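You operate a simulated robot arm through the tools that you are given. There is no shell and no other tool. Be economical: measure what you need, move in short steps, check, and stop when the job is done.

Carry out the task below with a simulated two-armed robot. There is one attempt and no reset: what you move stays moved.

Task
Take the tea towel from the dining table top and lay it out flat on the open end of the work table.

It is judged by the outcome, as a careful person would: the job done as asked, and still so three seconds after it is handed in. It fails if anything else is knocked over, pushed out of place, dropped, spilled or broken. Flat cloth is picked up by pressing the open fingertips on it (5 to 10 N) and closing them slowly along it; thin cloth reads only 2 to 8 mm in the jaws.

Robot
Two 7-joint arms with three-finger grippers on one trunk, on a base that drives. Base frame: it is fixed to the floor where the robot stands at the start and does not move with it; the origin is under the middle of the robot, x ahead of it, y to its left, z up; the surface under the hand at the start is at about z = 0.75. Units: m, rad, N and s.
The left shoulder is at the start at [0.056, 0.154, 0.955], the right one opposite. With the tool pointing down near the work surface each hand reaches from about 0.24 to 0.64 m from the robot's upright axis, wherever it stands, measured 20 degrees to its own side. Places, roughly: open end of the work table [1.3, -2, 0.8]. Payload 2.69 kg a hand.
The TCP of each hand is the grasp point between the finger pads, 0.029 m short of the fingertips. In the tool frame z runs along the fingers and y along their closing line. Largest opening 0.12 m; the body of the gripper starts 0.078 m behind the TCP.
Orientation is that of the tool frame in the base frame, as [roll, pitch, yaw] about the fixed x, y, z axes, in that order (R = Rz(yaw) Ry(pitch) Rx(roll)). With the fingers straight down and closing along the base's y, the tool's x points along the base's -x, its y along +y and its z along -z.

Tools
- The arms move only by the tool step_arm. It takes "left_deltas", "right_deltas" or both (then of equal length, played together; a hand with none holds still); each is a list of rows, each a list of 3 entries, a list of its own where there are three numbers: the shift along the base's x, y, z in m, then the turn, a rotation vector about the base's x, y, z in rad, then the gripper command, from -1 (fully open) to 1 (shut), values between in proportion. In form: [[[x, y, z], [wx, wy, wz], gripper], ...]. A call has 1 to 8 rows; each row shifts and turns the commanded pose from where the row before left it. Rows are played at 5 a second. More than 0.05 m and 0.15 rad between two rows, or a gripper value outside its range, and nothing of the call is played. Where a pose cannot be reached the arm comes as near as it can. A force on the tool above 40 N (or 10 N above the force at the start of the call, whichever is more), or a blocked arm, ends the call early, and 0.2 s more pass. Each finger halts on what it meets, pressing with about 25 N; the grip force reading is that of the motor and also rises with nothing between the fingers. The clock runs only during rows and for 0.2 s after the last one: add rows that do not move to give the fingers time. It gives the time, the measured TCP pose, the force on the tool (base axes), the opening and the grip force at its end, in the units of the frame above (readings bear some noise), with the torque about the TCP (base axes, N m) and any sound that the robot's microphone picked up.
- Cameras (640 x 400 px; columns grow to the right, rows downward): "scene" is now at [0.1732, -0.0222, 1.1022]; the picture's right is [-0.24, -0.97, 0.00], its down [-0.53, 0.13, -0.83] and it looks along [0.81, -0.20, -0.55] (base axes); focal length 240 px, centre (320, 200). "left" rides on the left gripper at [0.063, 0, -0.104] in its tool frame; the picture's right is [0.00, 1.00, 0.00], its down [-0.83, 0.00, -0.56] and it looks along [-0.56, 0.00, 0.83] (tool axes); focal length 275 px, centre (320, 200). "right" rides on the right gripper at [0.063, 0, -0.104] in its tool frame; the picture's right is [0.00, 1.00, 0.00], its down [-0.83, 0.00, -0.56] and it looks along [-0.56, 0.00, 0.83] (tool axes); focal length 275 px, centre (320, 200). There is no depth. A picture from a camera that has moved, and an enlarged one, comes with that camera's place and axes in the base frame and with its lens.
- grab_frame(camera): a new picture of that camera. No time passes.
- lift_body(by): slides the trunk up (or, below 0, down) by that many m; the arms and the scene camera ride with it, the base frame stays. It gives what a move gives, with no picture.
- steer(legs): drives the robot by 1 to 6 legs, each [ahead, left, turn to the left] in m, m and rad, along the robot's own axes; the way and the turn of a leg run together, so that a leg with both is an arc; at most 1.5 m and 3.142 rad a leg. The arms and the cameras ride along, it lands a little off, and it stops where it bumps. It gives what a move gives.
- aim_head(pan, tilt): turns the head with the scene camera to pan (to the left, within 1.396 rad either way) and tilt (down, from -0.506 to 1.204), counted from straight ahead of the robot. It gives what a move gives.
- enlarge(camera, box): a new picture of the part [left, top, right, bottom] of that camera's present view, enlarged. No time passes.
- job_done(): hands the job in; it is judged then, once.

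Go step by step. Nothing tells you exact positions but the pictures and the camera data: compare them with the known pose of the tool, close in by small moves and look again before you grip or let go. The budget is 120 turns and 108 pictures, counting those below and the enlarged ones. Unless the task says otherwise, let go and move clear before handing in, and close with one line.

The tools are called after "Emit:" by a JSON object that holds its "op" and its "data". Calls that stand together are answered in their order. step_arm: Moves the arms, as the interface text tells. Its arguments: {"type":"object","properties":{"left_deltas":{"type":"array","items":{"type":"array"}},"right_deltas":{"type":"array","items":{"type":"array"}}},"required":[]} The other tools are called the same way: lift_body (by) slides the trunk up or down; steer (legs) drives the base; aim_head (pan, tilt) turns the head that bears the scene camera; grab_frame (camera) takes a picture; enlarge (camera, box) takes an enlarged picture of a part of a camera's view; job_done () hands the job in.

At the start:

```text
t: 0.0
left_tool_pos: [0.4415, 0.132, 0.956]
left_tool_rot: [-3.14, 0.001, 3.141]
left_contact_force: [-0.1, -0.3, -0.3]
left_torque: [-0.01, 0.02, 0.03]
left_gripper_width: 0.1201
left_grip_force: 0.0
right_tool_pos: [0.4415, -0.301, 0.8994]
right_tool_rot: [3.141, -0.001, -3.141]
right_contact_force: [-0.2, -0.6, 0.3]
right_torque: [-0.01, 0.02, 0.01]
right_gripper_width: 0.1201
right_grip_force: 0.1
trunk travel left (down, up): [-0.327, 0.111]
robot x, y, heading: [-0.0001, -0.0, -0.001]
head pan, tilt: [-0.215, 0.686]
```

scene: 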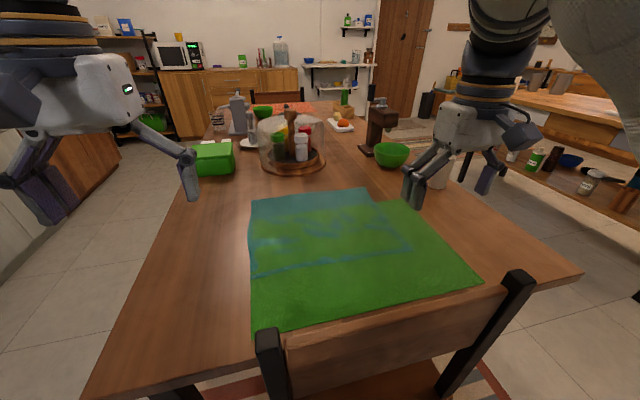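
right: 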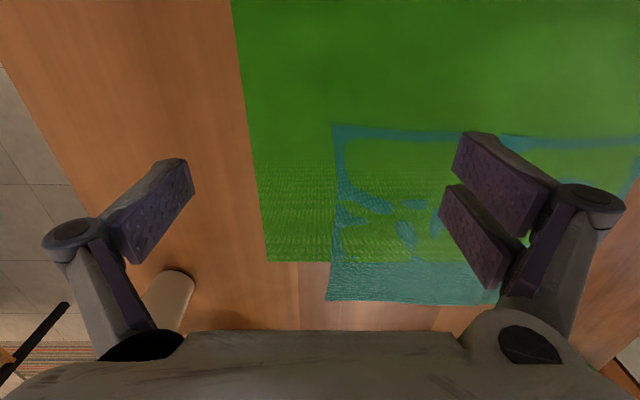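
left: 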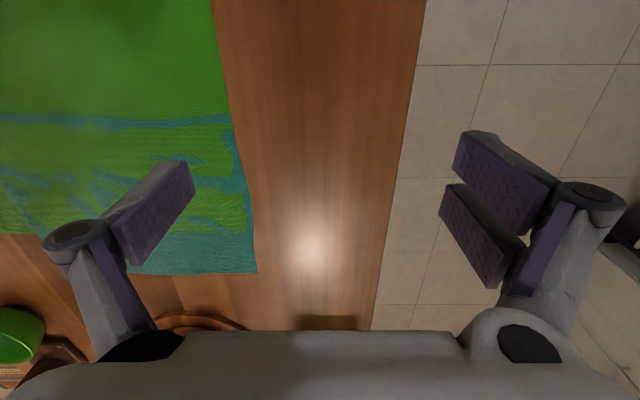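

I see a green cloth with a bluish cloth overlapping it on the dining table; I need a closer look to tell whether it is one folded towel or two things.

Emit:
{"op": "enlarge", "data": {"camera": "scene", "box": [220, 160, 500, 335]}}

Emit:
{"op": "aim_head", "data": {"pan": -1.1, "tilt": 0.4}}

Emit:
{"op": "grab_frame", "data": {"camera": "scene"}}

```text
2.29 times, centred on (360, 248) of scene
camera zoom: at [0.1732, -0.0222, 1.1022], right [-0.24, -0.97, 0.0], down [-0.53, 0.13, -0.83], along [0.81, -0.2, -0.55], focal length 548 px, centre (229, 91)
```

zoom: 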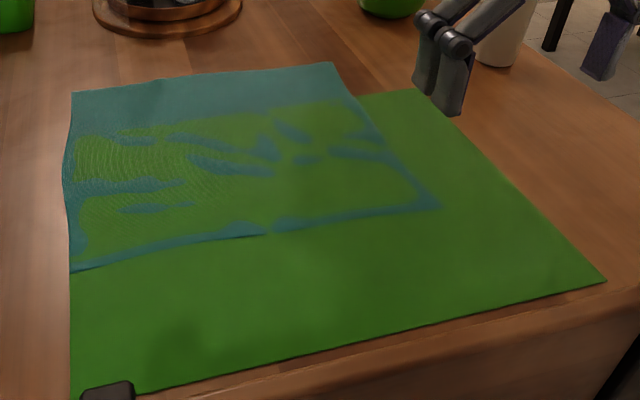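

```text
t: 1.2
left_tool_pos: [0.4407, 0.1314, 0.9571]
left_tool_rot: [-3.141, 0.0, 3.141]
left_contact_force: [0.0, -0.3, 0.2]
left_torque: [-0.02, -0.01, -0.03]
left_gripper_width: 0.1199
left_grip_force: 0.0
right_tool_pos: [0.442, -0.301, 0.8991]
right_tool_rot: [3.139, -0.001, -3.141]
right_contact_force: [-0.4, 0.7, 0.5]
right_torque: [0.0, -0.02, 0.01]
right_gripper_width: 0.1201
right_grip_force: 0.1
trunk travel left (down, up): [-0.327, 0.111]
robot x, y, heading: [-0.0005, 0.001, 0.001]
head pan, tilt: [-1.1, 0.4]
```

```text
103 pictures are left
camera scene: at [0.1291, -0.0833, 1.1189], right [-0.89, -0.45, 0.0], down [-0.18, 0.35, -0.92], along [0.42, -0.82, -0.39], focal length 240 px, centre (320, 200)
```

scene: 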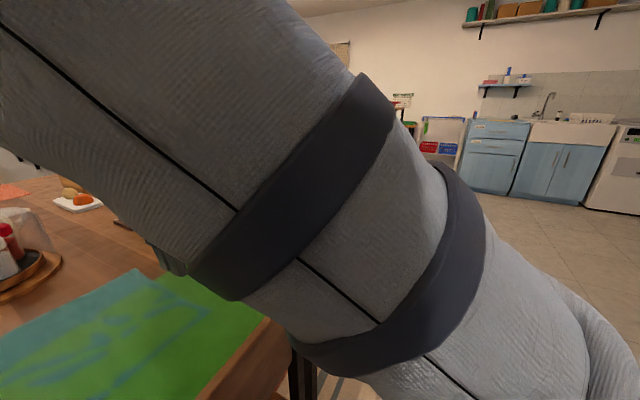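

The blue edge pattern looks like a thin cloth lying over a flat green mat. I'll look straight down with the head, and enlarge from the hand cameras, to be sure which is the towel.

Emit:
{"op": "aim_head", "data": {"pan": -0.2, "tilt": 0.95}}

Emit:
{"op": "grab_frame", "data": {"camera": "scene"}}

Emit:
{"op": "enlarge", "data": {"camera": "right", "box": [220, 80, 640, 340]}}

Emit:
{"op": "enlarge", "data": {"camera": "left", "box": [0, 60, 320, 300]}}

```text
t: 2.4
left_tool_pos: [0.4417, 0.1315, 0.956]
left_tool_rot: [-3.142, 0.0, 3.141]
left_contact_force: [-0.2, -0.8, -1.0]
left_torque: [0.01, 0.01, 0.03]
left_gripper_width: 0.12
left_grip_force: 0.1
right_tool_pos: [0.4413, -0.301, 0.8978]
right_tool_rot: [3.137, -0.005, 3.139]
right_contact_force: [-1.1, 0.0, 0.2]
right_torque: [0.02, -0.03, 0.01]
right_gripper_width: 0.1202
right_grip_force: 0.2
trunk travel left (down, up): [-0.327, 0.111]
robot x, y, heading: [-0.0005, 0.0012, 0.0]
head pan, tilt: [-0.201, 0.949]
```

```text
102 pictures are left
camera scene: at [0.1641, -0.0419, 1.0979], right [-0.47, -0.88, 0.0], down [-0.52, 0.28, -0.81], along [0.71, -0.38, -0.59], focal length 240 px, centre (320, 200)
```

scene: 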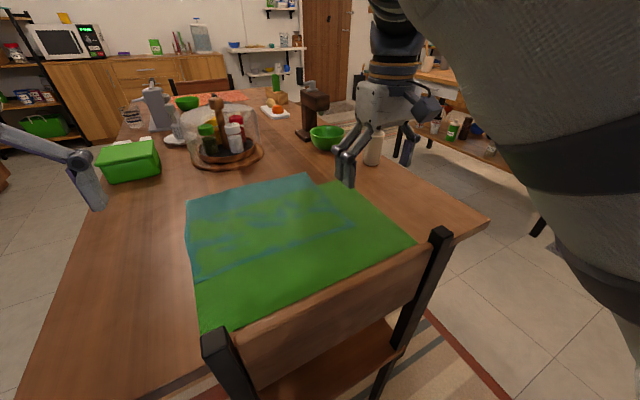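

```text
1.52 times, centred on (430, 210) of right
camera zoom: at [0.379, -0.3023, 1.0033], right [0.0, 1.0, 0.0], down [0.83, 0.0, 0.55], along [0.55, 0.0, -0.83], focal length 420 px, centre (152, 185)
```

zoom: 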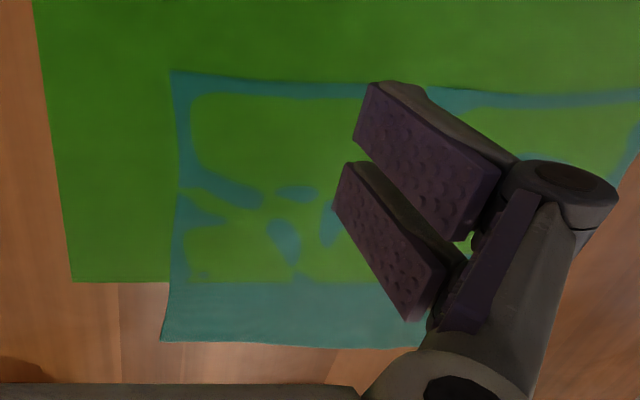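

```text
1.67 times, centred on (160, 180) of left
camera zoom: at [0.3795, 0.1315, 1.061], right [0.0, 1.0, 0.0], down [0.83, 0.0, 0.56], along [0.56, 0.0, -0.83], focal length 459 px, centre (587, 233)
```

zoom: 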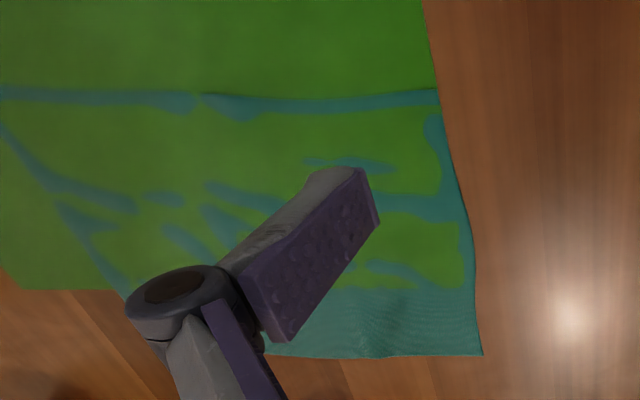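

The blue cloth (about 0.26 x 0.32 m, corners near (0.47,0.03), (0.465,-0.29), (0.73,0.03), (0.725,-0.29)) is the tea towel, lying partly on a green place mat that must stay put. I'll bring both hands above its near edge, half open.

Emit:
{"op": "step_arm", "data": {"left_deltas": [[[0.0094, -0.0279, -0.028], [0, 0, 0], 0.17], [[0.0094, -0.0279, -0.028], [0, 0, 0], 0.17], [[0.0094, -0.0279, -0.028], [0, 0, 0], 0.17], [[0.0094, -0.0279, -0.028], [0, 0, 0], 0.17], [[0.0094, -0.0279, -0.028], [0, 0, 0], 0.17]], "right_deltas": [[[0.008, 0.0102, -0.0165], [0, 0, 0], 0.17], [[0.008, 0.0102, -0.0165], [0, 0, 0], 0.17], [[0.008, 0.0102, -0.0165], [0, 0, 0], 0.17], [[0.008, 0.0102, -0.0165], [0, 0, 0], 0.17], [[0.008, 0.0102, -0.0165], [0, 0, 0], 0.17]]}}

Emit:
{"op": "grab_frame", "data": {"camera": "right"}}

Emit:
{"op": "grab_frame", "data": {"camera": "left"}}

Emit:
{"op": "grab_frame", "data": {"camera": "scene"}}

```text
t: 3.6
left_tool_pos: [0.4875, -0.0081, 0.8159]
left_tool_rot: [3.141, 0.0, 3.141]
left_contact_force: [0.5, 0.0, 0.4]
left_torque: [0.02, 0.01, -0.01]
left_gripper_width: 0.0497
left_grip_force: 0.1
right_tool_pos: [0.4822, -0.2511, 0.8172]
right_tool_rot: [3.139, 0.0, -3.141]
right_contact_force: [-0.8, 0.0, -0.3]
right_torque: [0.0, 0.01, -0.02]
right_gripper_width: 0.0498
right_grip_force: 0.1
trunk travel left (down, up): [-0.327, 0.111]
robot x, y, heading: [-0.001, 0.0021, 0.006]
head pan, tilt: [-0.201, 0.949]
```

```text
99 pictures are left
camera right: at [0.4195, -0.2506, 0.9222], right [0.0, 1.0, 0.0], down [0.83, 0.0, 0.56], along [0.56, 0.0, -0.83], focal length 275 px, centre (320, 200)
```

right: 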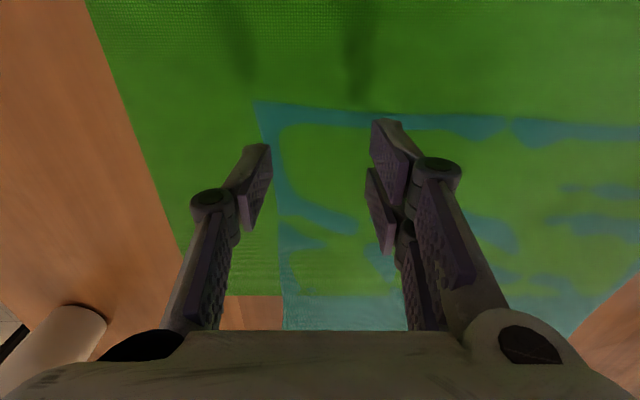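

```text
98 pictures are left
camera left: at [0.4255, -0.0085, 0.9203], right [0.0, 1.0, 0.0], down [0.83, 0.0, 0.56], along [0.56, 0.0, -0.83], focal length 275 px, centre (320, 200)
```

left: 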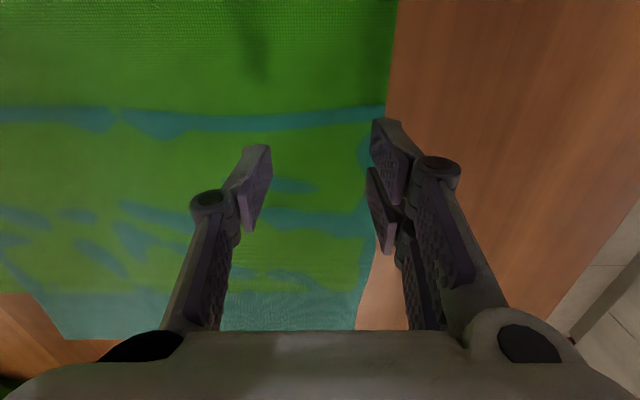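

```text
97 pictures are left
camera scene: at [0.1645, -0.0181, 1.0811], right [-0.21, -0.98, 0.0], down [-0.72, 0.16, -0.67], along [0.66, -0.14, -0.74], focal length 240 px, centre (320, 200)
```

scene: 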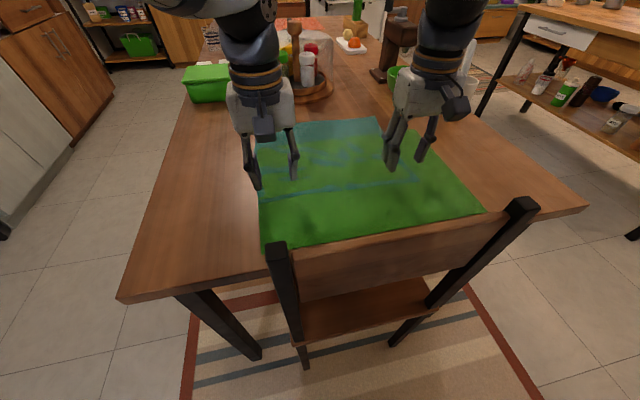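

Both hands sit just inside the near edge. I lower in small steps until the fingertips press.

Emit:
{"op": "step_arm", "data": {"left_deltas": [[[0, 0, -0.015], [0, 0, 0], 0.17], [[0, 0, -0.008], [0, 0, 0], 0.17], [[0, 0, -0.004], [0, 0, 0], 0.17], [[0, 0, -0.003], [0, 0, 0], 0.17], [[0, 0, -0.002], [0, 0, 0], 0.17]], "right_deltas": [[[0, 0, -0.016], [0, 0, 0], 0.17], [[0, 0, -0.008], [0, 0, 0], 0.17], [[0, 0, -0.004], [0, 0, 0], 0.17], [[0, 0, -0.003], [0, 0, 0], 0.17], [[0, 0, -0.002], [0, 0, 0], 0.17]]}}

```text
t: 4.8
left_tool_pos: [0.4884, -0.0085, 0.7844]
left_tool_rot: [3.142, 0.001, -3.141]
left_contact_force: [0.2, 0.3, 0.3]
left_torque: [0.0, -0.03, 0.03]
left_gripper_width: 0.0499
left_grip_force: 0.0
right_tool_pos: [0.4817, -0.2504, 0.7852]
right_tool_rot: [3.139, 0.001, 3.141]
right_contact_force: [-0.6, -0.7, 0.2]
right_torque: [0.01, 0.03, 0.02]
right_gripper_width: 0.0496
right_grip_force: 0.0
trunk travel left (down, up): [-0.327, 0.111]
robot x, y, heading: [0.0025, -0.0004, -0.002]
head pan, tilt: [-0.201, 0.949]
```

No contact yet; continuing down.

Emit:
{"op": "step_arm", "data": {"left_deltas": [[[0, 0, -0.002], [0, 0, 0], 0.17], [[0, 0, -0.002], [0, 0, 0], 0.17]], "right_deltas": [[[0, 0, -0.002], [0, 0, 0], 0.17], [[0, 0, -0.002], [0, 0, 0], 0.17]]}}

```text
t: 5.4
left_tool_pos: [0.4892, -0.0078, 0.7816]
left_tool_rot: [3.141, 0.0, 3.141]
left_contact_force: [0.1, 0.6, 0.7]
left_torque: [-0.02, 0.03, -0.03]
left_gripper_width: 0.0497
left_grip_force: 0.0
right_tool_pos: [0.4815, -0.2503, 0.7787]
right_tool_rot: [3.14, -0.002, 3.141]
right_contact_force: [0.7, -0.9, -0.3]
right_torque: [-0.01, -0.04, 0.02]
right_gripper_width: 0.0498
right_grip_force: 0.0
trunk travel left (down, up): [-0.327, 0.111]
robot x, y, heading: [-0.003, -0.0004, 0.004]
head pan, tilt: [-0.201, 0.949]
```

Emit:
{"op": "step_arm", "data": {"left_deltas": [[[0, 0, -0.002], [0, 0, 0], 0.17], [[0, 0, -0.001], [0, 0, 0], 0.17]], "right_deltas": [[[0, 0, -0.001], [0, 0, 0], 0.17], [[0, 0, -0.001], [0, 0, 0], 0.17]]}}

```text
t: 6.0
left_tool_pos: [0.4878, -0.0073, 0.7793]
left_tool_rot: [3.141, 0.003, -3.141]
left_contact_force: [0.6, -0.1, 5.9]
left_torque: [0.11, -0.01, 0.0]
left_gripper_width: 0.0498
left_grip_force: 0.4
right_tool_pos: [0.4807, -0.251, 0.7782]
right_tool_rot: [-3.14, -0.001, 3.141]
right_contact_force: [-0.9, -1.4, 8.4]
right_torque: [0.04, 0.07, 0.03]
right_gripper_width: 0.0503
right_grip_force: 0.0
trunk travel left (down, up): [-0.327, 0.111]
robot x, y, heading: [-0.0007, 0.0004, -0.004]
head pan, tilt: [-0.201, 0.949]
```

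Contact at 6 and 8 N. Now close slowly along the cloth.

Emit:
{"op": "step_arm", "data": {"left_deltas": [[[0, 0, 0], [0, 0, 0], 0.28], [[0, 0, 0], [0, 0, 0], 0.39], [[0, 0, 0], [0, 0, 0], 0.5], [[0, 0, 0], [0, 0, 0], 0.61], [[0, 0, 0], [0, 0, 0], 0.72], [[0, 0, 0], [0, 0, 0], 0.83], [[0, 0, 0], [0, 0, 0], 0.94], [[0, 0, 0], [0, 0, 0], 1]], "right_deltas": [[[0, 0, 0], [0, 0, 0], 0.28], [[0, 0, 0], [0, 0, 0], 0.39], [[0, 0, 0], [0, 0, 0], 0.5], [[0, 0, 0], [0, 0, 0], 0.61], [[0, 0, 0], [0, 0, 0], 0.72], [[0, 0, 0], [0, 0, 0], 0.83], [[0, 0, 0], [0, 0, 0], 0.94], [[0, 0, 0], [0, 0, 0], 1]]}}

Emit:
{"op": "grab_frame", "data": {"camera": "right"}}

Emit:
{"op": "grab_frame", "data": {"camera": "left"}}

```text
t: 7.8
left_tool_pos: [0.488, -0.008, 0.7787]
left_tool_rot: [-3.139, 0.0, -3.141]
left_contact_force: [0.2, -5.8, 3.2]
left_torque: [-0.11, 0.01, 0.01]
left_gripper_width: 0.0026
left_grip_force: 27.1
right_tool_pos: [0.4829, -0.2486, 0.7778]
right_tool_rot: [3.138, -0.002, 3.141]
right_contact_force: [-0.3, 5.7, 5.6]
right_torque: [0.17, 0.01, 0.04]
right_gripper_width: 0.003
right_grip_force: 25.0
trunk travel left (down, up): [-0.327, 0.111]
robot x, y, heading: [-0.0002, -0.004, -0.002]
head pan, tilt: [-0.201, 0.949]
```

```text
96 pictures are left
camera right: at [0.4193, -0.2504, 0.8833], right [0.0, 1.0, 0.0], down [0.83, 0.0, 0.55], along [0.55, 0.0, -0.83], focal length 275 px, centre (320, 200)
```

right: 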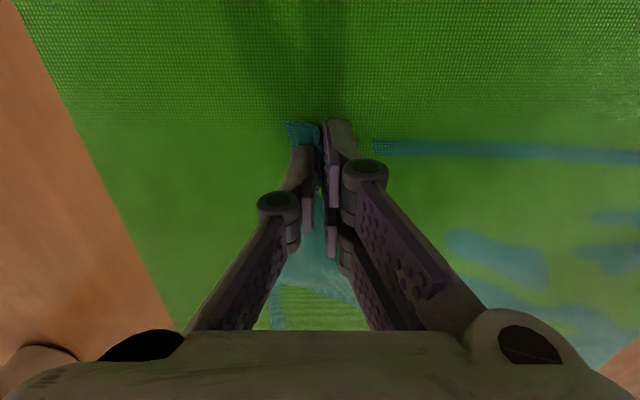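

```text
95 pictures are left
camera left: at [0.4255, -0.0082, 0.8821], right [0.0, 1.0, 0.0], down [0.83, 0.0, 0.56], along [0.56, 0.0, -0.83], focal length 275 px, centre (320, 200)
```

left: 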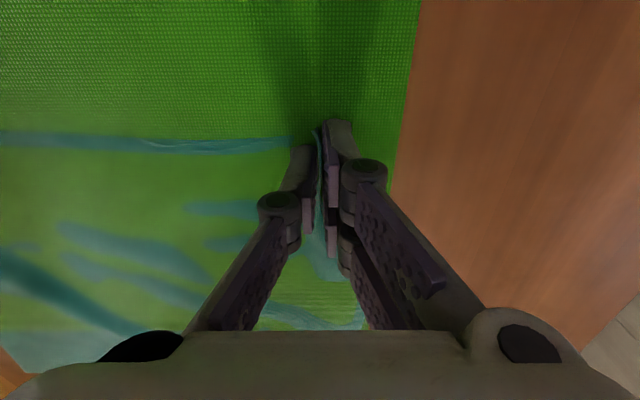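

Both corners are gripped (about 3 mm in each jaw) and the mat hasn't moved. Lifting gently.

Emit:
{"op": "step_arm", "data": {"left_deltas": [[[0.005, 0, 0.03], [0, 0, 0], 1], [[0.01, 0, 0.03], [0, 0, 0], 1], [[0.01, 0, 0.03], [0, 0, 0], 1], [[0.01, 0, 0.03], [0, 0, 0], 1], [[0.01, 0, 0.03], [0, 0, 0], 1]], "right_deltas": [[[0.005, 0, 0.03], [0, 0, 0], 1], [[0.01, 0, 0.03], [0, 0, 0], 1], [[0.01, 0, 0.03], [0, 0, 0], 1], [[0.01, 0, 0.03], [0, 0, 0], 1], [[0.01, 0, 0.03], [0, 0, 0], 1]]}}

Emit:
{"op": "grab_frame", "data": {"camera": "scene"}}

```text
t: 9.0
left_tool_pos: [0.5328, -0.0076, 0.9248]
left_tool_rot: [3.14, -0.001, -3.141]
left_contact_force: [0.5, -5.5, 0.5]
left_torque: [-0.14, 0.0, 0.03]
left_gripper_width: 0.0019
left_grip_force: 22.9
right_tool_pos: [0.5281, -0.2523, 0.9292]
right_tool_rot: [3.14, -0.006, -3.141]
right_contact_force: [0.6, 7.2, -0.7]
right_torque: [0.18, 0.01, -0.02]
right_gripper_width: 0.0033
right_grip_force: 25.3
trunk travel left (down, up): [-0.327, 0.111]
robot x, y, heading: [0.0005, 0.0039, 0.003]
head pan, tilt: [-0.201, 0.949]
```

```text
94 pictures are left
camera scene: at [0.1587, -0.0154, 1.0722], right [-0.2, -0.98, 0.0], down [-0.8, 0.16, -0.58], along [0.57, -0.12, -0.81], focal length 240 px, centre (320, 200)
```

scene: 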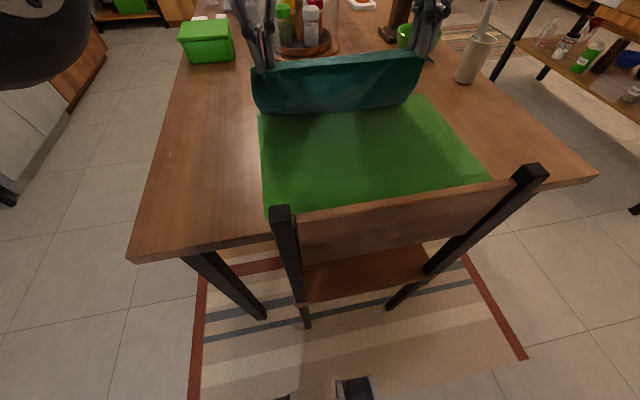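

The towel is off the mat, held by two corners and the mat is in place. Raise further, easing the tension a bit and bringing the hands closer to the body.

Emit:
{"op": "step_arm", "data": {"left_deltas": [[[0, -0.004, 0.03], [0, 0, 0], 1], [[0, 0, 0.03], [0, 0, 0], 1], [[-0.01, 0, 0.03], [0, 0, 0], 1], [[-0.02, 0, 0.02], [0, 0, 0], 1], [[-0.02, 0, 0.01], [0, 0, 0], 1]], "right_deltas": [[[0, 0.004, 0.03], [0, 0, 0], 1], [[0, 0, 0.03], [0, 0, 0], 1], [[-0.01, 0, 0.03], [0, 0, 0], 1], [[-0.02, 0, 0.02], [0, 0, 0], 1], [[-0.02, 0, 0.01], [0, 0, 0], 1]]}}

Emit:
{"op": "lift_body", "data": {"by": 0.08}}

Emit:
{"op": "grab_frame", "data": {"camera": "scene"}}

```text
t: 10.2
left_tool_pos: [0.4681, -0.0107, 1.0196]
left_tool_rot: [-3.13, -0.015, -3.128]
left_contact_force: [0.7, -6.2, 0.2]
left_torque: [-0.09, -0.02, 0.06]
left_gripper_width: 0.0027
left_grip_force: 25.7
left hand out of reach, approached as far as the arm can: row 1, 2, 3, 4
right_tool_pos: [0.4756, -0.2534, 1.0501]
right_tool_rot: [3.121, 0.004, 3.125]
right_contact_force: [-0.3, 6.3, -1.5]
right_torque: [0.18, 0.0, 0.01]
right_gripper_width: 0.0031
right_grip_force: 27.0
trunk travel left (down, up): [-0.327, 0.111]
robot x, y, heading: [-0.0006, -0.0023, 0.001]
head pan, tilt: [-0.201, 0.949]
```

```text
t: 11.4
left_tool_pos: [0.4505, -0.0158, 1.1263]
left_tool_rot: [-3.141, 0.059, -3.142]
left_contact_force: [0.3, 0.8, -1.4]
left_torque: [0.01, 0.04, 0.01]
left_gripper_width: 0.0029
left_grip_force: 26.9
right_tool_pos: [0.4785, -0.2464, 1.1277]
right_tool_rot: [-3.141, -0.004, -3.141]
right_contact_force: [0.5, 0.2, 0.6]
right_torque: [-0.03, 0.03, 0.0]
right_gripper_width: 0.002
right_grip_force: 24.6
trunk travel left (down, up): [-0.407, 0.031]
robot x, y, heading: [-0.0029, 0.0007, 0.004]
head pan, tilt: [-0.201, 0.949]
```

```text
93 pictures are left
camera scene: at [0.1118, -0.0153, 1.1662], right [-0.2, -0.98, 0.0], down [-0.8, 0.16, -0.58], along [0.57, -0.12, -0.81], focal length 240 px, centre (320, 200)
```

scene: 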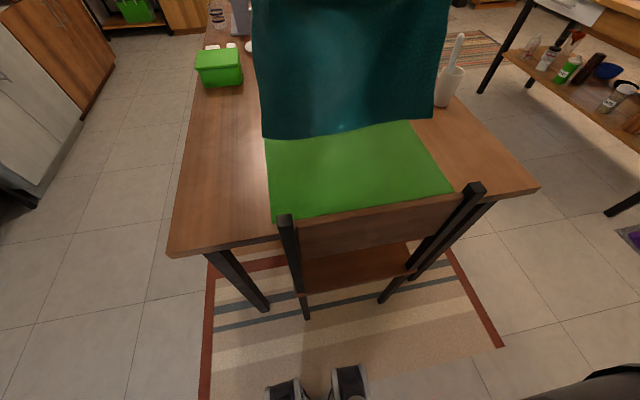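

Towel is hanging free and clear, mat and chair in place. Now look to the right to find the work table.

Emit:
{"op": "aim_head", "data": {"pan": -0.9, "tilt": 0.3}}

Emit:
{"op": "grab_frame", "data": {"camera": "scene"}}

```text
t: 12.4
left_tool_pos: [0.4502, -0.0165, 1.1282]
left_tool_rot: [3.14, 0.063, -3.141]
left_contact_force: [-0.4, 1.6, -1.4]
left_torque: [-0.01, 0.01, 0.02]
left_gripper_width: 0.0026
left_grip_force: 24.4
right_tool_pos: [0.4766, -0.2464, 1.1283]
right_tool_rot: [3.14, -0.002, 3.14]
right_contact_force: [0.4, -0.1, 0.7]
right_torque: [-0.11, 0.03, 0.0]
right_gripper_width: 0.0029
right_grip_force: 27.0
trunk travel left (down, up): [-0.407, 0.031]
robot x, y, heading: [-0.0005, 0.0015, 0.001]
head pan, tilt: [-0.901, 0.3]
```

```text
92 pictures are left
camera scene: at [0.098, -0.0738, 1.2222], right [-0.78, -0.62, 0.0], down [-0.18, 0.23, -0.96], along [0.59, -0.75, -0.3], focal length 240 px, centre (320, 200)
```

scene: 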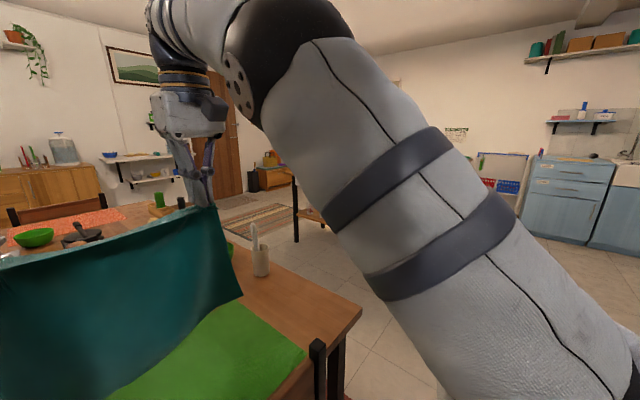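

The arm hides the work table. I'll back off from the chair and turn right to see it.

Emit:
{"op": "steer", "data": {"legs": [[-0.3, 0, 0], [0, 0, -1.2]]}}

Emit:
{"op": "aim_head", "data": {"pan": 0.0, "tilt": 0.4}}

Emit:
{"op": "grab_frame", "data": {"camera": "scene"}}

```text
t: 17.5
left_tool_pos: [-0.1509, -0.4266, 1.129]
left_tool_rot: [3.141, 0.064, 1.93]
left_contact_force: [0.6, 0.4, -0.4]
left_torque: [0.0, -0.03, 0.03]
left_gripper_width: 0.0023
left_grip_force: 27.5
right_tool_pos: [-0.3568, -0.5318, 1.1284]
right_tool_rot: [3.141, -0.001, 1.928]
right_contact_force: [0.2, 0.0, -0.1]
right_torque: [0.03, 0.02, 0.02]
right_gripper_width: 0.0027
right_grip_force: 23.3
trunk travel left (down, up): [-0.407, 0.031]
robot x, y, heading: [-0.2923, -0.001, -1.208]
head pan, tilt: [-0.901, 0.3]
```

```text
t: 18.7
left_tool_pos: [-0.1505, -0.4271, 1.1295]
left_tool_rot: [-3.141, 0.062, 1.931]
left_contact_force: [-0.4, -0.5, 0.2]
left_torque: [0.0, 0.03, 0.01]
left_gripper_width: 0.0021
left_grip_force: 26.7
right_tool_pos: [-0.3573, -0.5314, 1.1296]
right_tool_rot: [3.138, -0.002, 1.931]
right_contact_force: [-0.4, -0.4, -0.5]
right_torque: [0.01, 0.0, 0.04]
right_gripper_width: 0.0019
right_grip_force: 23.0
trunk travel left (down, up): [-0.407, 0.031]
robot x, y, heading: [-0.2931, 0.0052, -1.211]
head pan, tilt: [0.0, 0.4]
```

```text
91 pictures are left
camera scene: at [-0.2464, -0.1228, 1.2131], right [-0.94, -0.35, 0.0], down [-0.14, 0.36, -0.92], along [0.32, -0.86, -0.39], focal length 240 px, centre (320, 200)
```

scene: 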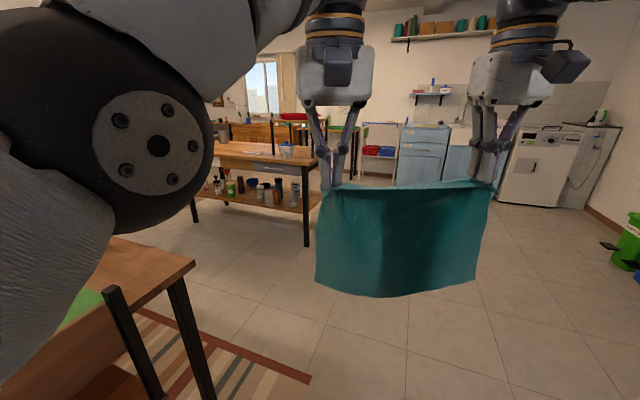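

The work table runs along y≈-1.75 (front edge) from about x≈0.4 to 1.85. I'll drive out into the corridor for a clear view of its top.

Emit:
{"op": "steer", "data": {"legs": [[1.05, -0.04, 0], [0, 0, 0.5]]}}

Emit:
{"op": "grab_frame", "data": {"camera": "scene"}}

```text
t: 25.5
left_tool_pos: [0.3651, -1.2952, 1.129]
left_tool_rot: [-3.14, 0.062, 2.428]
left_contact_force: [0.7, -0.9, 0.2]
left_torque: [0.0, 0.01, -0.01]
left_gripper_width: 0.0019
left_grip_force: 23.3
right_tool_pos: [0.2333, -1.4867, 1.1278]
right_tool_rot: [3.138, -0.003, 2.427]
right_contact_force: [1.2, -0.4, 0.9]
right_torque: [-0.06, 0.1, 0.04]
right_gripper_width: 0.0023
right_grip_force: 26.0
trunk travel left (down, up): [-0.407, 0.031]
robot x, y, heading: [0.0357, -0.9882, -0.715]
head pan, tilt: [0.0, 0.4]
```

```text
90 pictures are left
camera scene: at [0.1355, -1.0749, 1.213], right [-0.66, -0.76, 0.0], down [-0.29, 0.25, -0.92], along [0.7, -0.6, -0.39], focal length 240 px, centre (320, 200)
```

scene: 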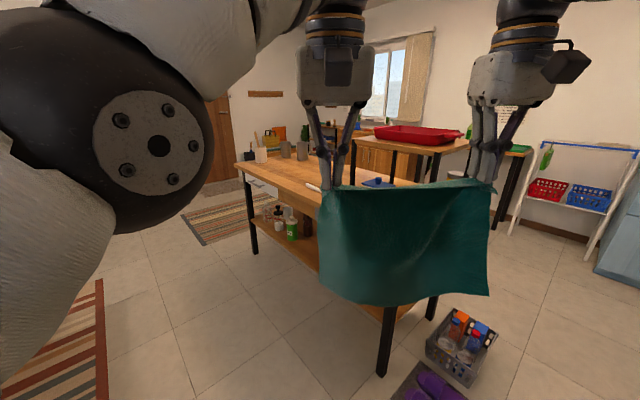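

Cups stand at the far end, other things lie behind the towel. I'll face the table and strafe along it for a better view.

Emit:
{"op": "steer", "data": {"legs": [[0, 0, -0.855], [0.05, 0.75, 0]]}}

Emit:
{"op": "aim_head", "data": {"pan": 0.35, "tilt": 0.45}}

Emit:
{"op": "grab_frame", "data": {"camera": "scene"}}

Emit:
{"op": "grab_frame", "data": {"camera": "left"}}

Emit:
{"op": "grab_frame", "data": {"camera": "right"}}

```text
t: 34.0
left_tool_pos: [0.7875, -1.4848, 1.1285]
left_tool_rot: [-3.141, 0.061, 1.581]
left_contact_force: [0.9, -0.9, 0.3]
left_torque: [-0.03, 0.0, -0.02]
left_gripper_width: 0.002
left_grip_force: 22.9
right_tool_pos: [0.5565, -1.5146, 1.1284]
right_tool_rot: [3.138, -0.004, 1.58]
right_contact_force: [1.6, -0.3, -0.1]
right_torque: [0.01, -0.03, -0.02]
right_gripper_width: 0.0021
right_grip_force: 23.5
trunk travel left (down, up): [-0.407, 0.031]
robot x, y, heading: [0.7965, -1.0356, -1.559]
head pan, tilt: [0.0, 0.4]
```

```text
t: 34.8
left_tool_pos: [0.7883, -1.4844, 1.1277]
left_tool_rot: [-3.139, 0.063, 1.583]
left_contact_force: [0.5, 0.6, -0.7]
left_torque: [0.0, -0.02, 0.0]
left_gripper_width: 0.0027
left_grip_force: 25.9
right_tool_pos: [0.5578, -1.5139, 1.1289]
right_tool_rot: [3.141, -0.001, 1.581]
right_contact_force: [0.8, 0.5, 0.8]
right_torque: [0.01, 0.03, 0.03]
right_gripper_width: 0.0024
right_grip_force: 23.2
trunk travel left (down, up): [-0.407, 0.031]
robot x, y, heading: [0.7975, -1.0355, -1.563]
head pan, tilt: [0.351, 0.45]
```

```text
89 pictures are left
camera scene: at [0.8321, -1.16, 1.2084], right [-0.94, -0.35, 0.0], down [-0.15, 0.41, -0.9], along [0.32, -0.84, -0.44], focal length 240 px, centre (320, 200)
```

scene: 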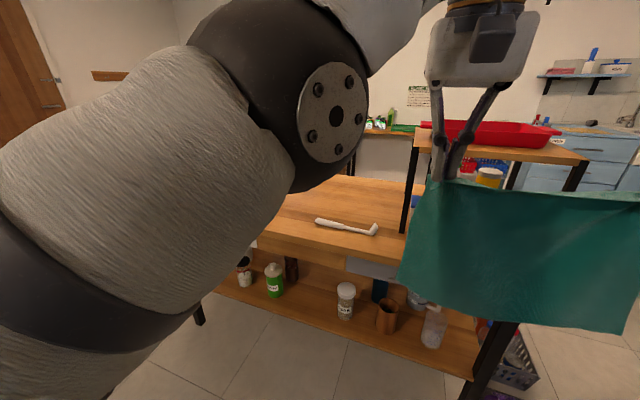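

```text
88 pictures are left
camera left: at [0.7866, -1.416, 1.2289], right [1.0, 0.01, 0.0], down [0.01, -0.79, 0.61], along [0.0, -0.61, -0.79], focal length 275 px, centre (320, 200)
```

left: 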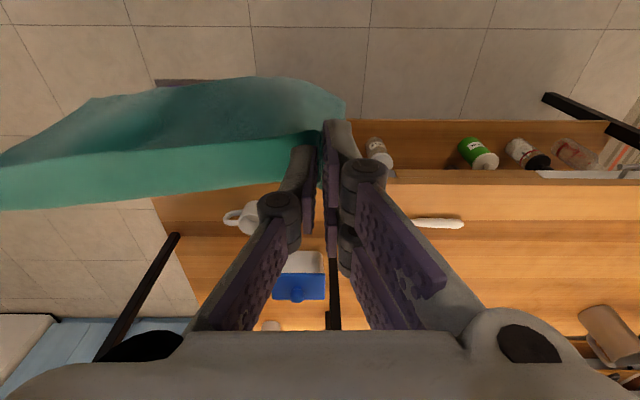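

```text
87 pictures are left
camera right: at [0.5557, -1.4514, 1.2334], right [1.0, 0.01, 0.0], down [0.01, -0.83, 0.55], along [0.01, -0.55, -0.83], focal length 275 px, centre (320, 200)
```

right: 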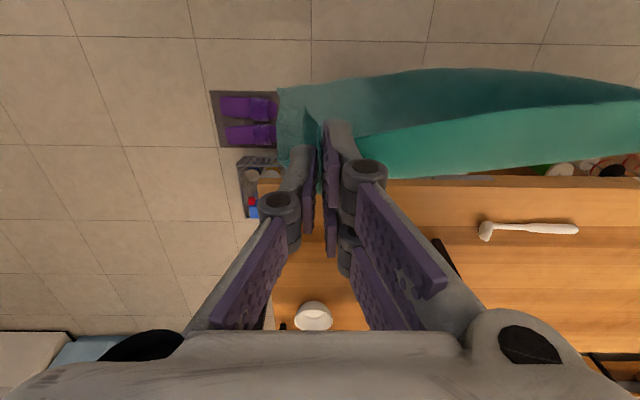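

A white brush lies near (1.0,-1.8) and cups stand around x≈1.7; the clear area is x≈1.15–1.6, y≈-1.68 to -2.3. I'll centre the hands in front of the robot and strafe to face the clear area.

Emit:
{"op": "steer", "data": {"legs": [[0, 0.55, 0]]}}

Emit:
{"op": "step_arm", "data": {"left_deltas": [[[0.03, -0.005, 0], [0, 0, 0], 1], [[0.03, -0.005, 0], [0, 0, 0], 1], [[0.03, -0.005, 0], [0, 0, 0], 1], [[0.03, -0.005, 0], [0, 0, 0], 1]], "right_deltas": [[[0.03, 0.003, 0], [0, 0, 0], 1], [[0.03, 0.003, 0], [0, 0, 0], 1], [[0.03, 0.003, 0], [0, 0, 0], 1], [[0.03, 0, 0], [0, 0, 0], 1]]}}

Emit:
{"op": "aim_head", "data": {"pan": 0.0, "tilt": 0.5}}

Emit:
{"op": "grab_frame", "data": {"camera": "scene"}}

Emit:
{"op": "grab_frame", "data": {"camera": "left"}}

Emit:
{"op": "grab_frame", "data": {"camera": "right"}}

```text
t: 39.5
left_tool_pos: [1.3393, -1.4757, 1.1299]
left_tool_rot: [-3.141, 0.062, 1.588]
left_contact_force: [0.2, -0.4, -0.6]
left_torque: [0.0, 0.0, -0.01]
left_gripper_width: 0.0026
left_grip_force: 27.3
right_tool_pos: [1.1085, -1.5079, 1.1286]
right_tool_rot: [3.139, -0.002, 1.588]
right_contact_force: [0.2, 1.0, 0.4]
right_torque: [0.05, 0.01, 0.04]
right_gripper_width: 0.0026
right_grip_force: 23.5
trunk travel left (down, up): [-0.407, 0.031]
robot x, y, heading: [1.349, -1.0278, -1.552]
head pan, tilt: [0.351, 0.45]
```

```text
t: 40.5
left_tool_pos: [1.459, -1.4967, 1.1286]
left_tool_rot: [-3.138, 0.062, 1.587]
left_contact_force: [-0.6, -0.7, 1.2]
left_torque: [0.02, 0.12, -0.04]
left_gripper_width: 0.0016
left_grip_force: 25.1
right_tool_pos: [1.2307, -1.5006, 1.1269]
right_tool_rot: [-3.142, -0.002, 1.586]
right_contact_force: [0.7, 0.5, -0.8]
right_torque: [0.01, 0.03, 0.03]
right_gripper_width: 0.0031
right_grip_force: 26.5
trunk travel left (down, up): [-0.407, 0.031]
robot x, y, heading: [1.3454, -1.0291, -1.553]
head pan, tilt: [0.351, 0.45]
```

```text
t: 41.3
left_tool_pos: [1.4574, -1.4963, 1.1295]
left_tool_rot: [-3.141, 0.062, 1.588]
left_contact_force: [-0.7, -0.3, 0.5]
left_torque: [0.0, 0.02, 0.04]
left_gripper_width: 0.0018
left_grip_force: 25.8
right_tool_pos: [1.2283, -1.499, 1.127]
right_tool_rot: [3.141, -0.002, 1.589]
right_contact_force: [-0.3, -0.7, 1.8]
right_torque: [-0.02, -0.07, 0.03]
right_gripper_width: 0.0018
right_grip_force: 24.6
trunk travel left (down, up): [-0.407, 0.031]
robot x, y, heading: [1.3446, -1.0259, -1.548]
head pan, tilt: [0.0, 0.499]
```

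```text
86 pictures are left
camera scene: at [1.3508, -1.1571, 1.2039], right [-1.0, -0.02, 0.0], down [-0.01, 0.48, -0.88], along [0.02, -0.88, -0.48], focal length 240 px, centre (320, 200)
```

scene: 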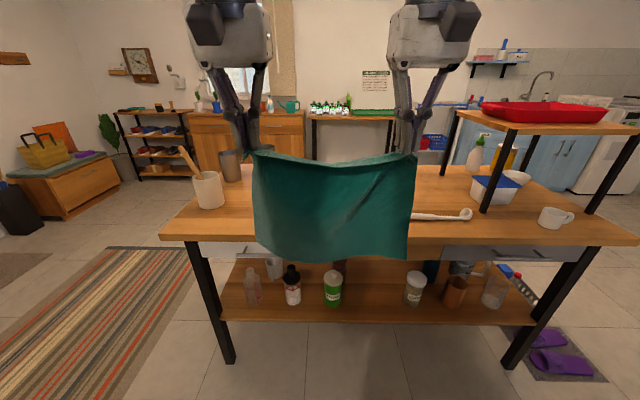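

```text
85 pictures are left
camera left: at [1.4573, -1.4286, 1.2289], right [1.0, 0.01, 0.0], down [0.01, -0.79, 0.61], along [0.01, -0.61, -0.79], focal length 275 px, centre (320, 200)
```

left: 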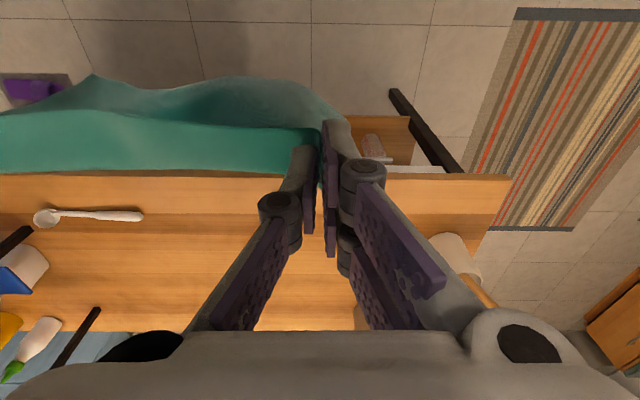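

```text
84 pictures are left
camera right: at [1.2274, -1.4367, 1.2327], right [1.0, 0.02, 0.0], down [0.02, -0.83, 0.55], along [0.01, -0.55, -0.83], focal length 275 px, centre (320, 200)
```

right: 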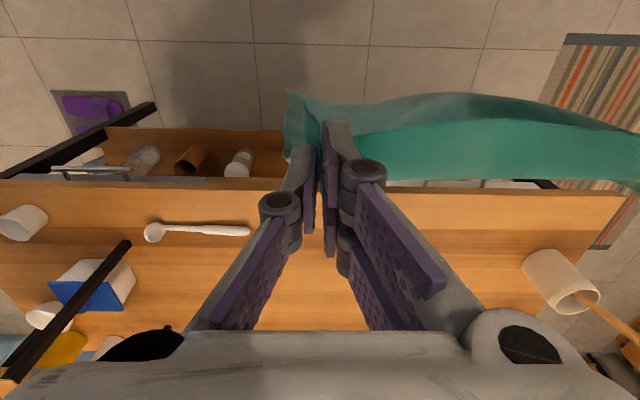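

The clear patch lies between the brush (ends x≈1.10) and the pot/cups (from x≈1.6); table front edge y≈-1.70. I drive up to the table so the towel will end centred about (1.37,-1.87).

Emit:
{"op": "steer", "data": {"legs": [[0.3, 0.03, -0.02]]}}

Emit:
{"op": "grab_frame", "data": {"camera": "right"}}

Emit:
{"op": "grab_frame", "data": {"camera": "left"}}

Emit:
{"op": "grab_frame", "data": {"camera": "scene"}}

```text
t: 43.3
left_tool_pos: [1.4811, -1.7914, 1.1296]
left_tool_rot: [-3.139, 0.065, 1.569]
left_contact_force: [0.2, 0.1, 0.4]
left_torque: [0.02, -0.04, -0.05]
left_gripper_width: 0.0015
left_grip_force: 24.8
right_tool_pos: [1.2521, -1.7887, 1.1281]
right_tool_rot: [3.14, -0.002, 1.568]
right_contact_force: [0.5, -0.2, -0.9]
right_torque: [0.01, 0.13, 0.04]
right_gripper_width: 0.0025
right_grip_force: 24.1
trunk travel left (down, up): [-0.407, 0.031]
robot x, y, heading: [1.3774, -1.313, -1.574]
head pan, tilt: [0.0, 0.499]
```

```text
83 pictures are left
camera right: at [1.2522, -1.7255, 1.2326], right [1.0, 0.0, 0.0], down [0.0, -0.83, 0.55], along [0.0, -0.55, -0.83], focal length 275 px, centre (320, 200)
```

right: 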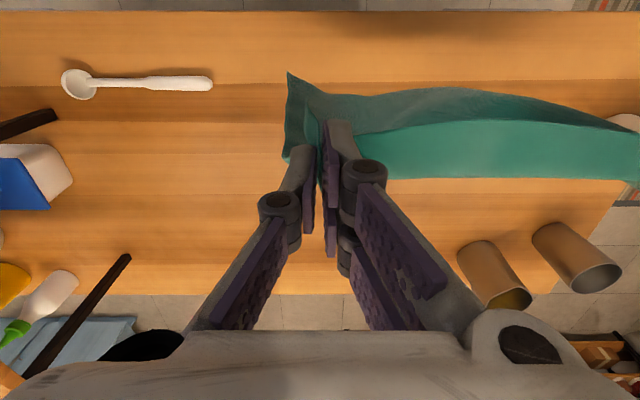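

```text
82 pictures are left
camera left: at [1.4822, -1.7222, 1.2288], right [1.0, -0.01, 0.0], down [-0.01, -0.79, 0.61], along [0.0, -0.61, -0.79], focal length 275 px, centre (320, 200)
```

left: 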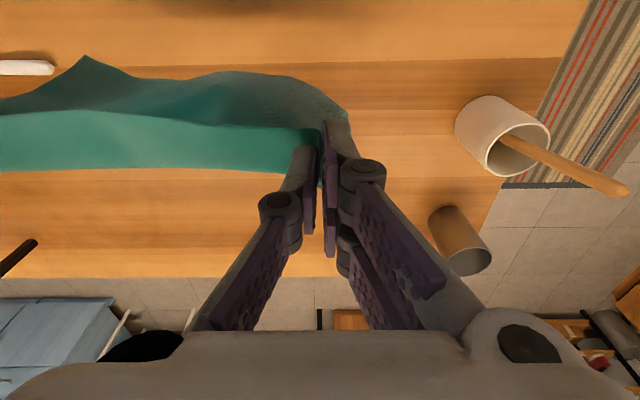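

```text
81 pictures are left
camera scene: at [1.381, -1.4485, 1.2039], right [-1.0, 0.0, 0.0], down [0.0, 0.48, -0.88], along [0.0, -0.88, -0.48], focal length 240 px, centre (320, 200)
```

scene: 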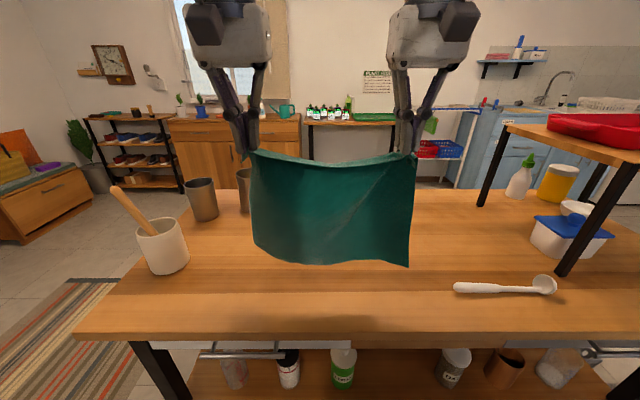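

The patch is clear. A bit closer to the table, then retract the hands so the hanging lower edge is over the near part of the table.

Emit:
{"op": "steer", "data": {"legs": [[0.06, -0.005, 0]]}}

Emit:
{"op": "step_arm", "data": {"left_deltas": [[[0.003, 0.025, 0], [0, 0, 0], 1], [[0, 0.025, 0], [0, 0, 0], 1], [[0, 0.025, -0.01], [0, 0, 0], 1], [[0, 0.02, -0.02], [0, 0, 0], 1], [[0, 0, 0], [0, 0, 0], 1], [[0, 0, 0], [0, 0, 0], 1]], "right_deltas": [[[-0.003, 0.025, 0], [0, 0, 0], 1], [[0, 0.025, 0], [0, 0, 0], 1], [[0, 0.025, -0.01], [0, 0, 0], 1], [[0, 0.02, -0.02], [0, 0, 0], 1], [[0, 0, 0], [0, 0, 0], 1], [[0, 0, 0], [0, 0, 0], 1]]}}

Emit:
{"op": "aim_head", "data": {"pan": 0.0, "tilt": 0.8}}

Emit:
{"op": "grab_frame", "data": {"camera": "right"}}

Emit:
{"op": "grab_frame", "data": {"camera": "scene"}}

```text
t: 44.3
left_tool_pos: [1.4752, -1.8505, 1.1286]
left_tool_rot: [-3.141, 0.062, 1.567]
left_contact_force: [0.4, -0.7, -1.1]
left_torque: [0.05, -0.01, -0.03]
left_gripper_width: 0.0025
left_grip_force: 24.2
right_tool_pos: [1.2473, -1.8487, 1.1266]
right_tool_rot: [3.139, -0.003, 1.567]
right_contact_force: [0.3, -0.1, 0.3]
right_torque: [0.03, 0.08, 0.0]
right_gripper_width: 0.0024
right_grip_force: 26.1
trunk travel left (down, up): [-0.407, 0.031]
robot x, y, heading: [1.3771, -1.3807, -1.576]
head pan, tilt: [0.0, 0.499]
```

```text
t: 45.7
left_tool_pos: [1.4792, -1.756, 1.1009]
left_tool_rot: [3.141, 0.064, 1.569]
left_contact_force: [-8.3, -2.0, 0.0]
left_torque: [-0.05, 0.17, 0.07]
left_gripper_width: 0.0025
left_grip_force: 26.6
right_tool_pos: [1.2383, -1.8093, 1.1134]
right_tool_rot: [3.133, -0.005, 1.564]
right_contact_force: [7.8, 2.7, 0.0]
right_torque: [0.06, -0.26, 0.04]
right_gripper_width: 0.0027
right_grip_force: 25.5
right hand out of reach, approached as far as the arm can: row 2, 3, 4
trunk travel left (down, up): [-0.407, 0.031]
robot x, y, heading: [1.3722, -1.3762, -1.575]
head pan, tilt: [0.0, 0.499]
```

```text
t: 46.5
left_tool_pos: [1.4799, -1.757, 1.0994]
left_tool_rot: [3.141, 0.064, 1.568]
left_contact_force: [-7.3, -2.3, 0.0]
left_torque: [-0.01, 0.16, 0.03]
left_gripper_width: 0.0027
left_grip_force: 26.0
right_tool_pos: [1.2391, -1.8083, 1.1121]
right_tool_rot: [3.137, -0.004, 1.566]
right_contact_force: [6.4, 1.7, -0.8]
right_torque: [0.09, -0.2, 0.01]
right_gripper_width: 0.0028
right_grip_force: 25.6
trunk travel left (down, up): [-0.407, 0.031]
robot x, y, heading: [1.3786, -1.3736, -1.578]
head pan, tilt: [0.0, 0.799]
```

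```text
80 pictures are left
camera right: at [1.2393, -1.7464, 1.2181], right [1.0, 0.0, 0.0], down [0.0, -0.83, 0.55], along [0.0, -0.55, -0.83], focal length 275 px, centre (320, 200)
```

right: 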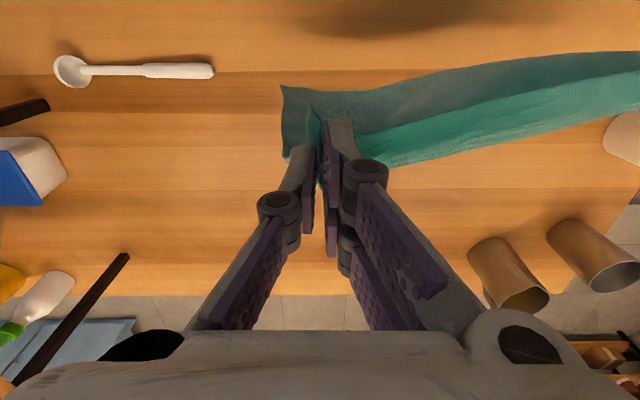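

```text
79 pictures are left
camera scene: at [1.3898, -1.5009, 1.1876], right [-0.99, -0.16, 0.0], down [-0.1, 0.62, -0.78], along [0.13, -0.77, -0.63], focal length 240 px, centre (320, 200)
```

scene: 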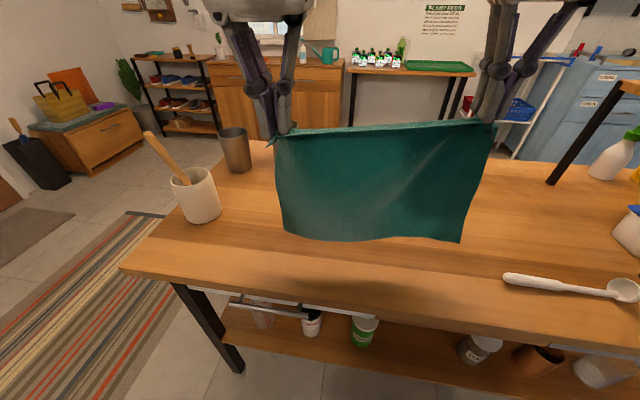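

The right arm can't come in that close at this height, so instead I'll lay it the natural way: start far, touch the lower edge down, and pull back toward me while lowering. First match hands, raise the trunk and tilt the fingers forward for reach.

Emit:
{"op": "lift_body", "data": {"by": 0.03}}

Emit:
{"op": "step_arm", "data": {"left_deltas": [[[0, -0.045, 0], [0, 0, 0], 1], [[0, -0.01, 0], [-0.1, 0, 0], 1], [[0, -0.015, 0], [-0.13, 0, 0], 1], [[0, -0.015, 0], [-0.13, 0, 0], 1]], "right_deltas": [[[0.003, 0, 0], [0, 0, 0], 1], [[0, -0.01, 0], [-0.13, 0, 0], 1], [[0, -0.015, 0], [-0.13, 0, 0], 1], [[0, -0.015, 0], [-0.13, 0, 0], 1]]}}

```text
t: 47.3
left_tool_pos: [1.479, -1.7559, 1.1293]
left_tool_rot: [3.14, 0.061, 1.569]
left_contact_force: [-5.3, -1.9, -0.7]
left_torque: [0.02, 0.14, 0.04]
left_gripper_width: 0.0024
left_grip_force: 26.1
right_tool_pos: [1.241, -1.8088, 1.1423]
right_tool_rot: [3.141, -0.002, 1.567]
right_contact_force: [6.0, 0.3, -0.8]
right_torque: [0.11, -0.17, 0.0]
right_gripper_width: 0.0029
right_grip_force: 25.2
trunk travel left (down, up): [-0.437, 0.001]
robot x, y, heading: [1.3735, -1.373, -1.575]
head pan, tilt: [0.0, 0.799]
```

```text
t: 48.3
left_tool_pos: [1.4768, -1.8387, 1.1291]
left_tool_rot: [3.139, 0.425, 1.567]
left_contact_force: [2.0, 0.0, -0.4]
left_torque: [-0.01, 0.04, -0.01]
left_gripper_width: 0.0015
left_grip_force: 24.5
right_tool_pos: [1.2429, -1.8475, 1.144]
right_tool_rot: [3.14, 0.393, 1.565]
right_contact_force: [-0.2, 0.8, 0.4]
right_torque: [-0.04, -0.13, 0.07]
right_gripper_width: 0.0023
right_grip_force: 23.2
trunk travel left (down, up): [-0.437, 0.001]
robot x, y, heading: [1.3747, -1.3777, -1.57]
head pan, tilt: [0.0, 0.799]
```

Hands respond well. Extend further out with more tilt, level them.

Emit:
{"op": "step_arm", "data": {"left_deltas": [[[0, -0.03, 0], [-0.1, 0, 0], 1], [[0, -0.03, -0.002], [-0.1, 0, 0], 1], [[0, -0.03, -0.01], [-0.1, 0, 0], 1], [[0, -0.03, -0.01], [-0.1, 0, 0], 1], [[0, -0.03, -0.01], [0, 0, 0], 1]], "right_deltas": [[[0, -0.021, -0.008], [-0.1, 0, 0], 1], [[0, -0.03, -0.008], [-0.1, 0, 0], 1], [[0, -0.03, -0.01], [-0.12, 0, 0], 1], [[0, -0.03, -0.01], [-0.12, 0, 0], 1], [[0, -0.03, -0.01], [0, 0, 0], 1]]}}

Emit:
{"op": "grab_frame", "data": {"camera": "scene"}}

Emit:
{"op": "grab_frame", "data": {"camera": "left"}}

```text
t: 49.5
left_tool_pos: [1.479, -1.9917, 1.0943]
left_tool_rot: [3.14, 0.82, 1.566]
left_contact_force: [-0.7, -0.2, 0.4]
left_torque: [-0.02, -0.02, -0.05]
left_gripper_width: 0.0015
left_grip_force: 23.5
right_tool_pos: [1.245, -1.9905, 1.0961]
right_tool_rot: [3.135, 0.828, 1.565]
right_contact_force: [-0.2, -0.3, 0.2]
right_torque: [0.01, -0.03, 0.01]
right_gripper_width: 0.0034
right_grip_force: 27.8
trunk travel left (down, up): [-0.437, 0.001]
robot x, y, heading: [1.3763, -1.3752, -1.571]
head pan, tilt: [0.0, 0.799]
```

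```text
78 pictures are left
camera scene: at [1.3759, -1.4633, 1.209], right [-1.0, 0.0, 0.0], down [0.0, 0.72, -0.7], along [0.0, -0.7, -0.72], focal length 240 px, centre (320, 200)
```

scene: 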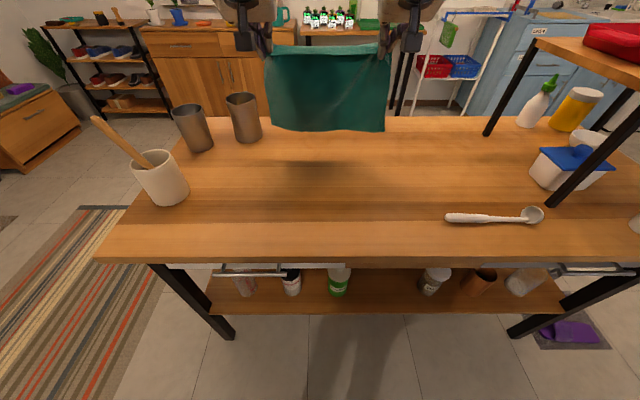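

```text
77 pictures are left
camera left: at [1.4799, -1.8739, 1.1201], right [1.0, -0.01, 0.01], down [-0.01, -0.16, 0.99], along [0.0, -0.99, -0.16], focal length 275 px, centre (320, 200)
```

left: 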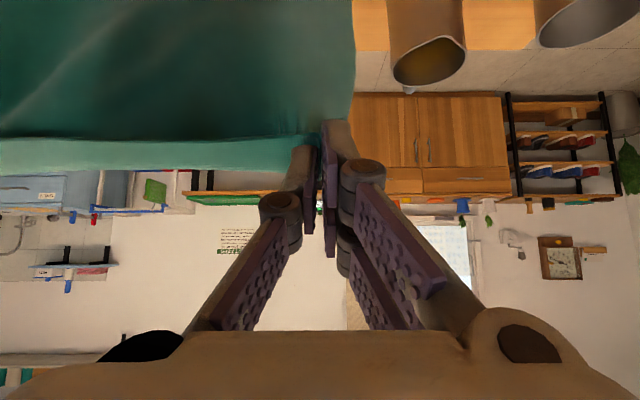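

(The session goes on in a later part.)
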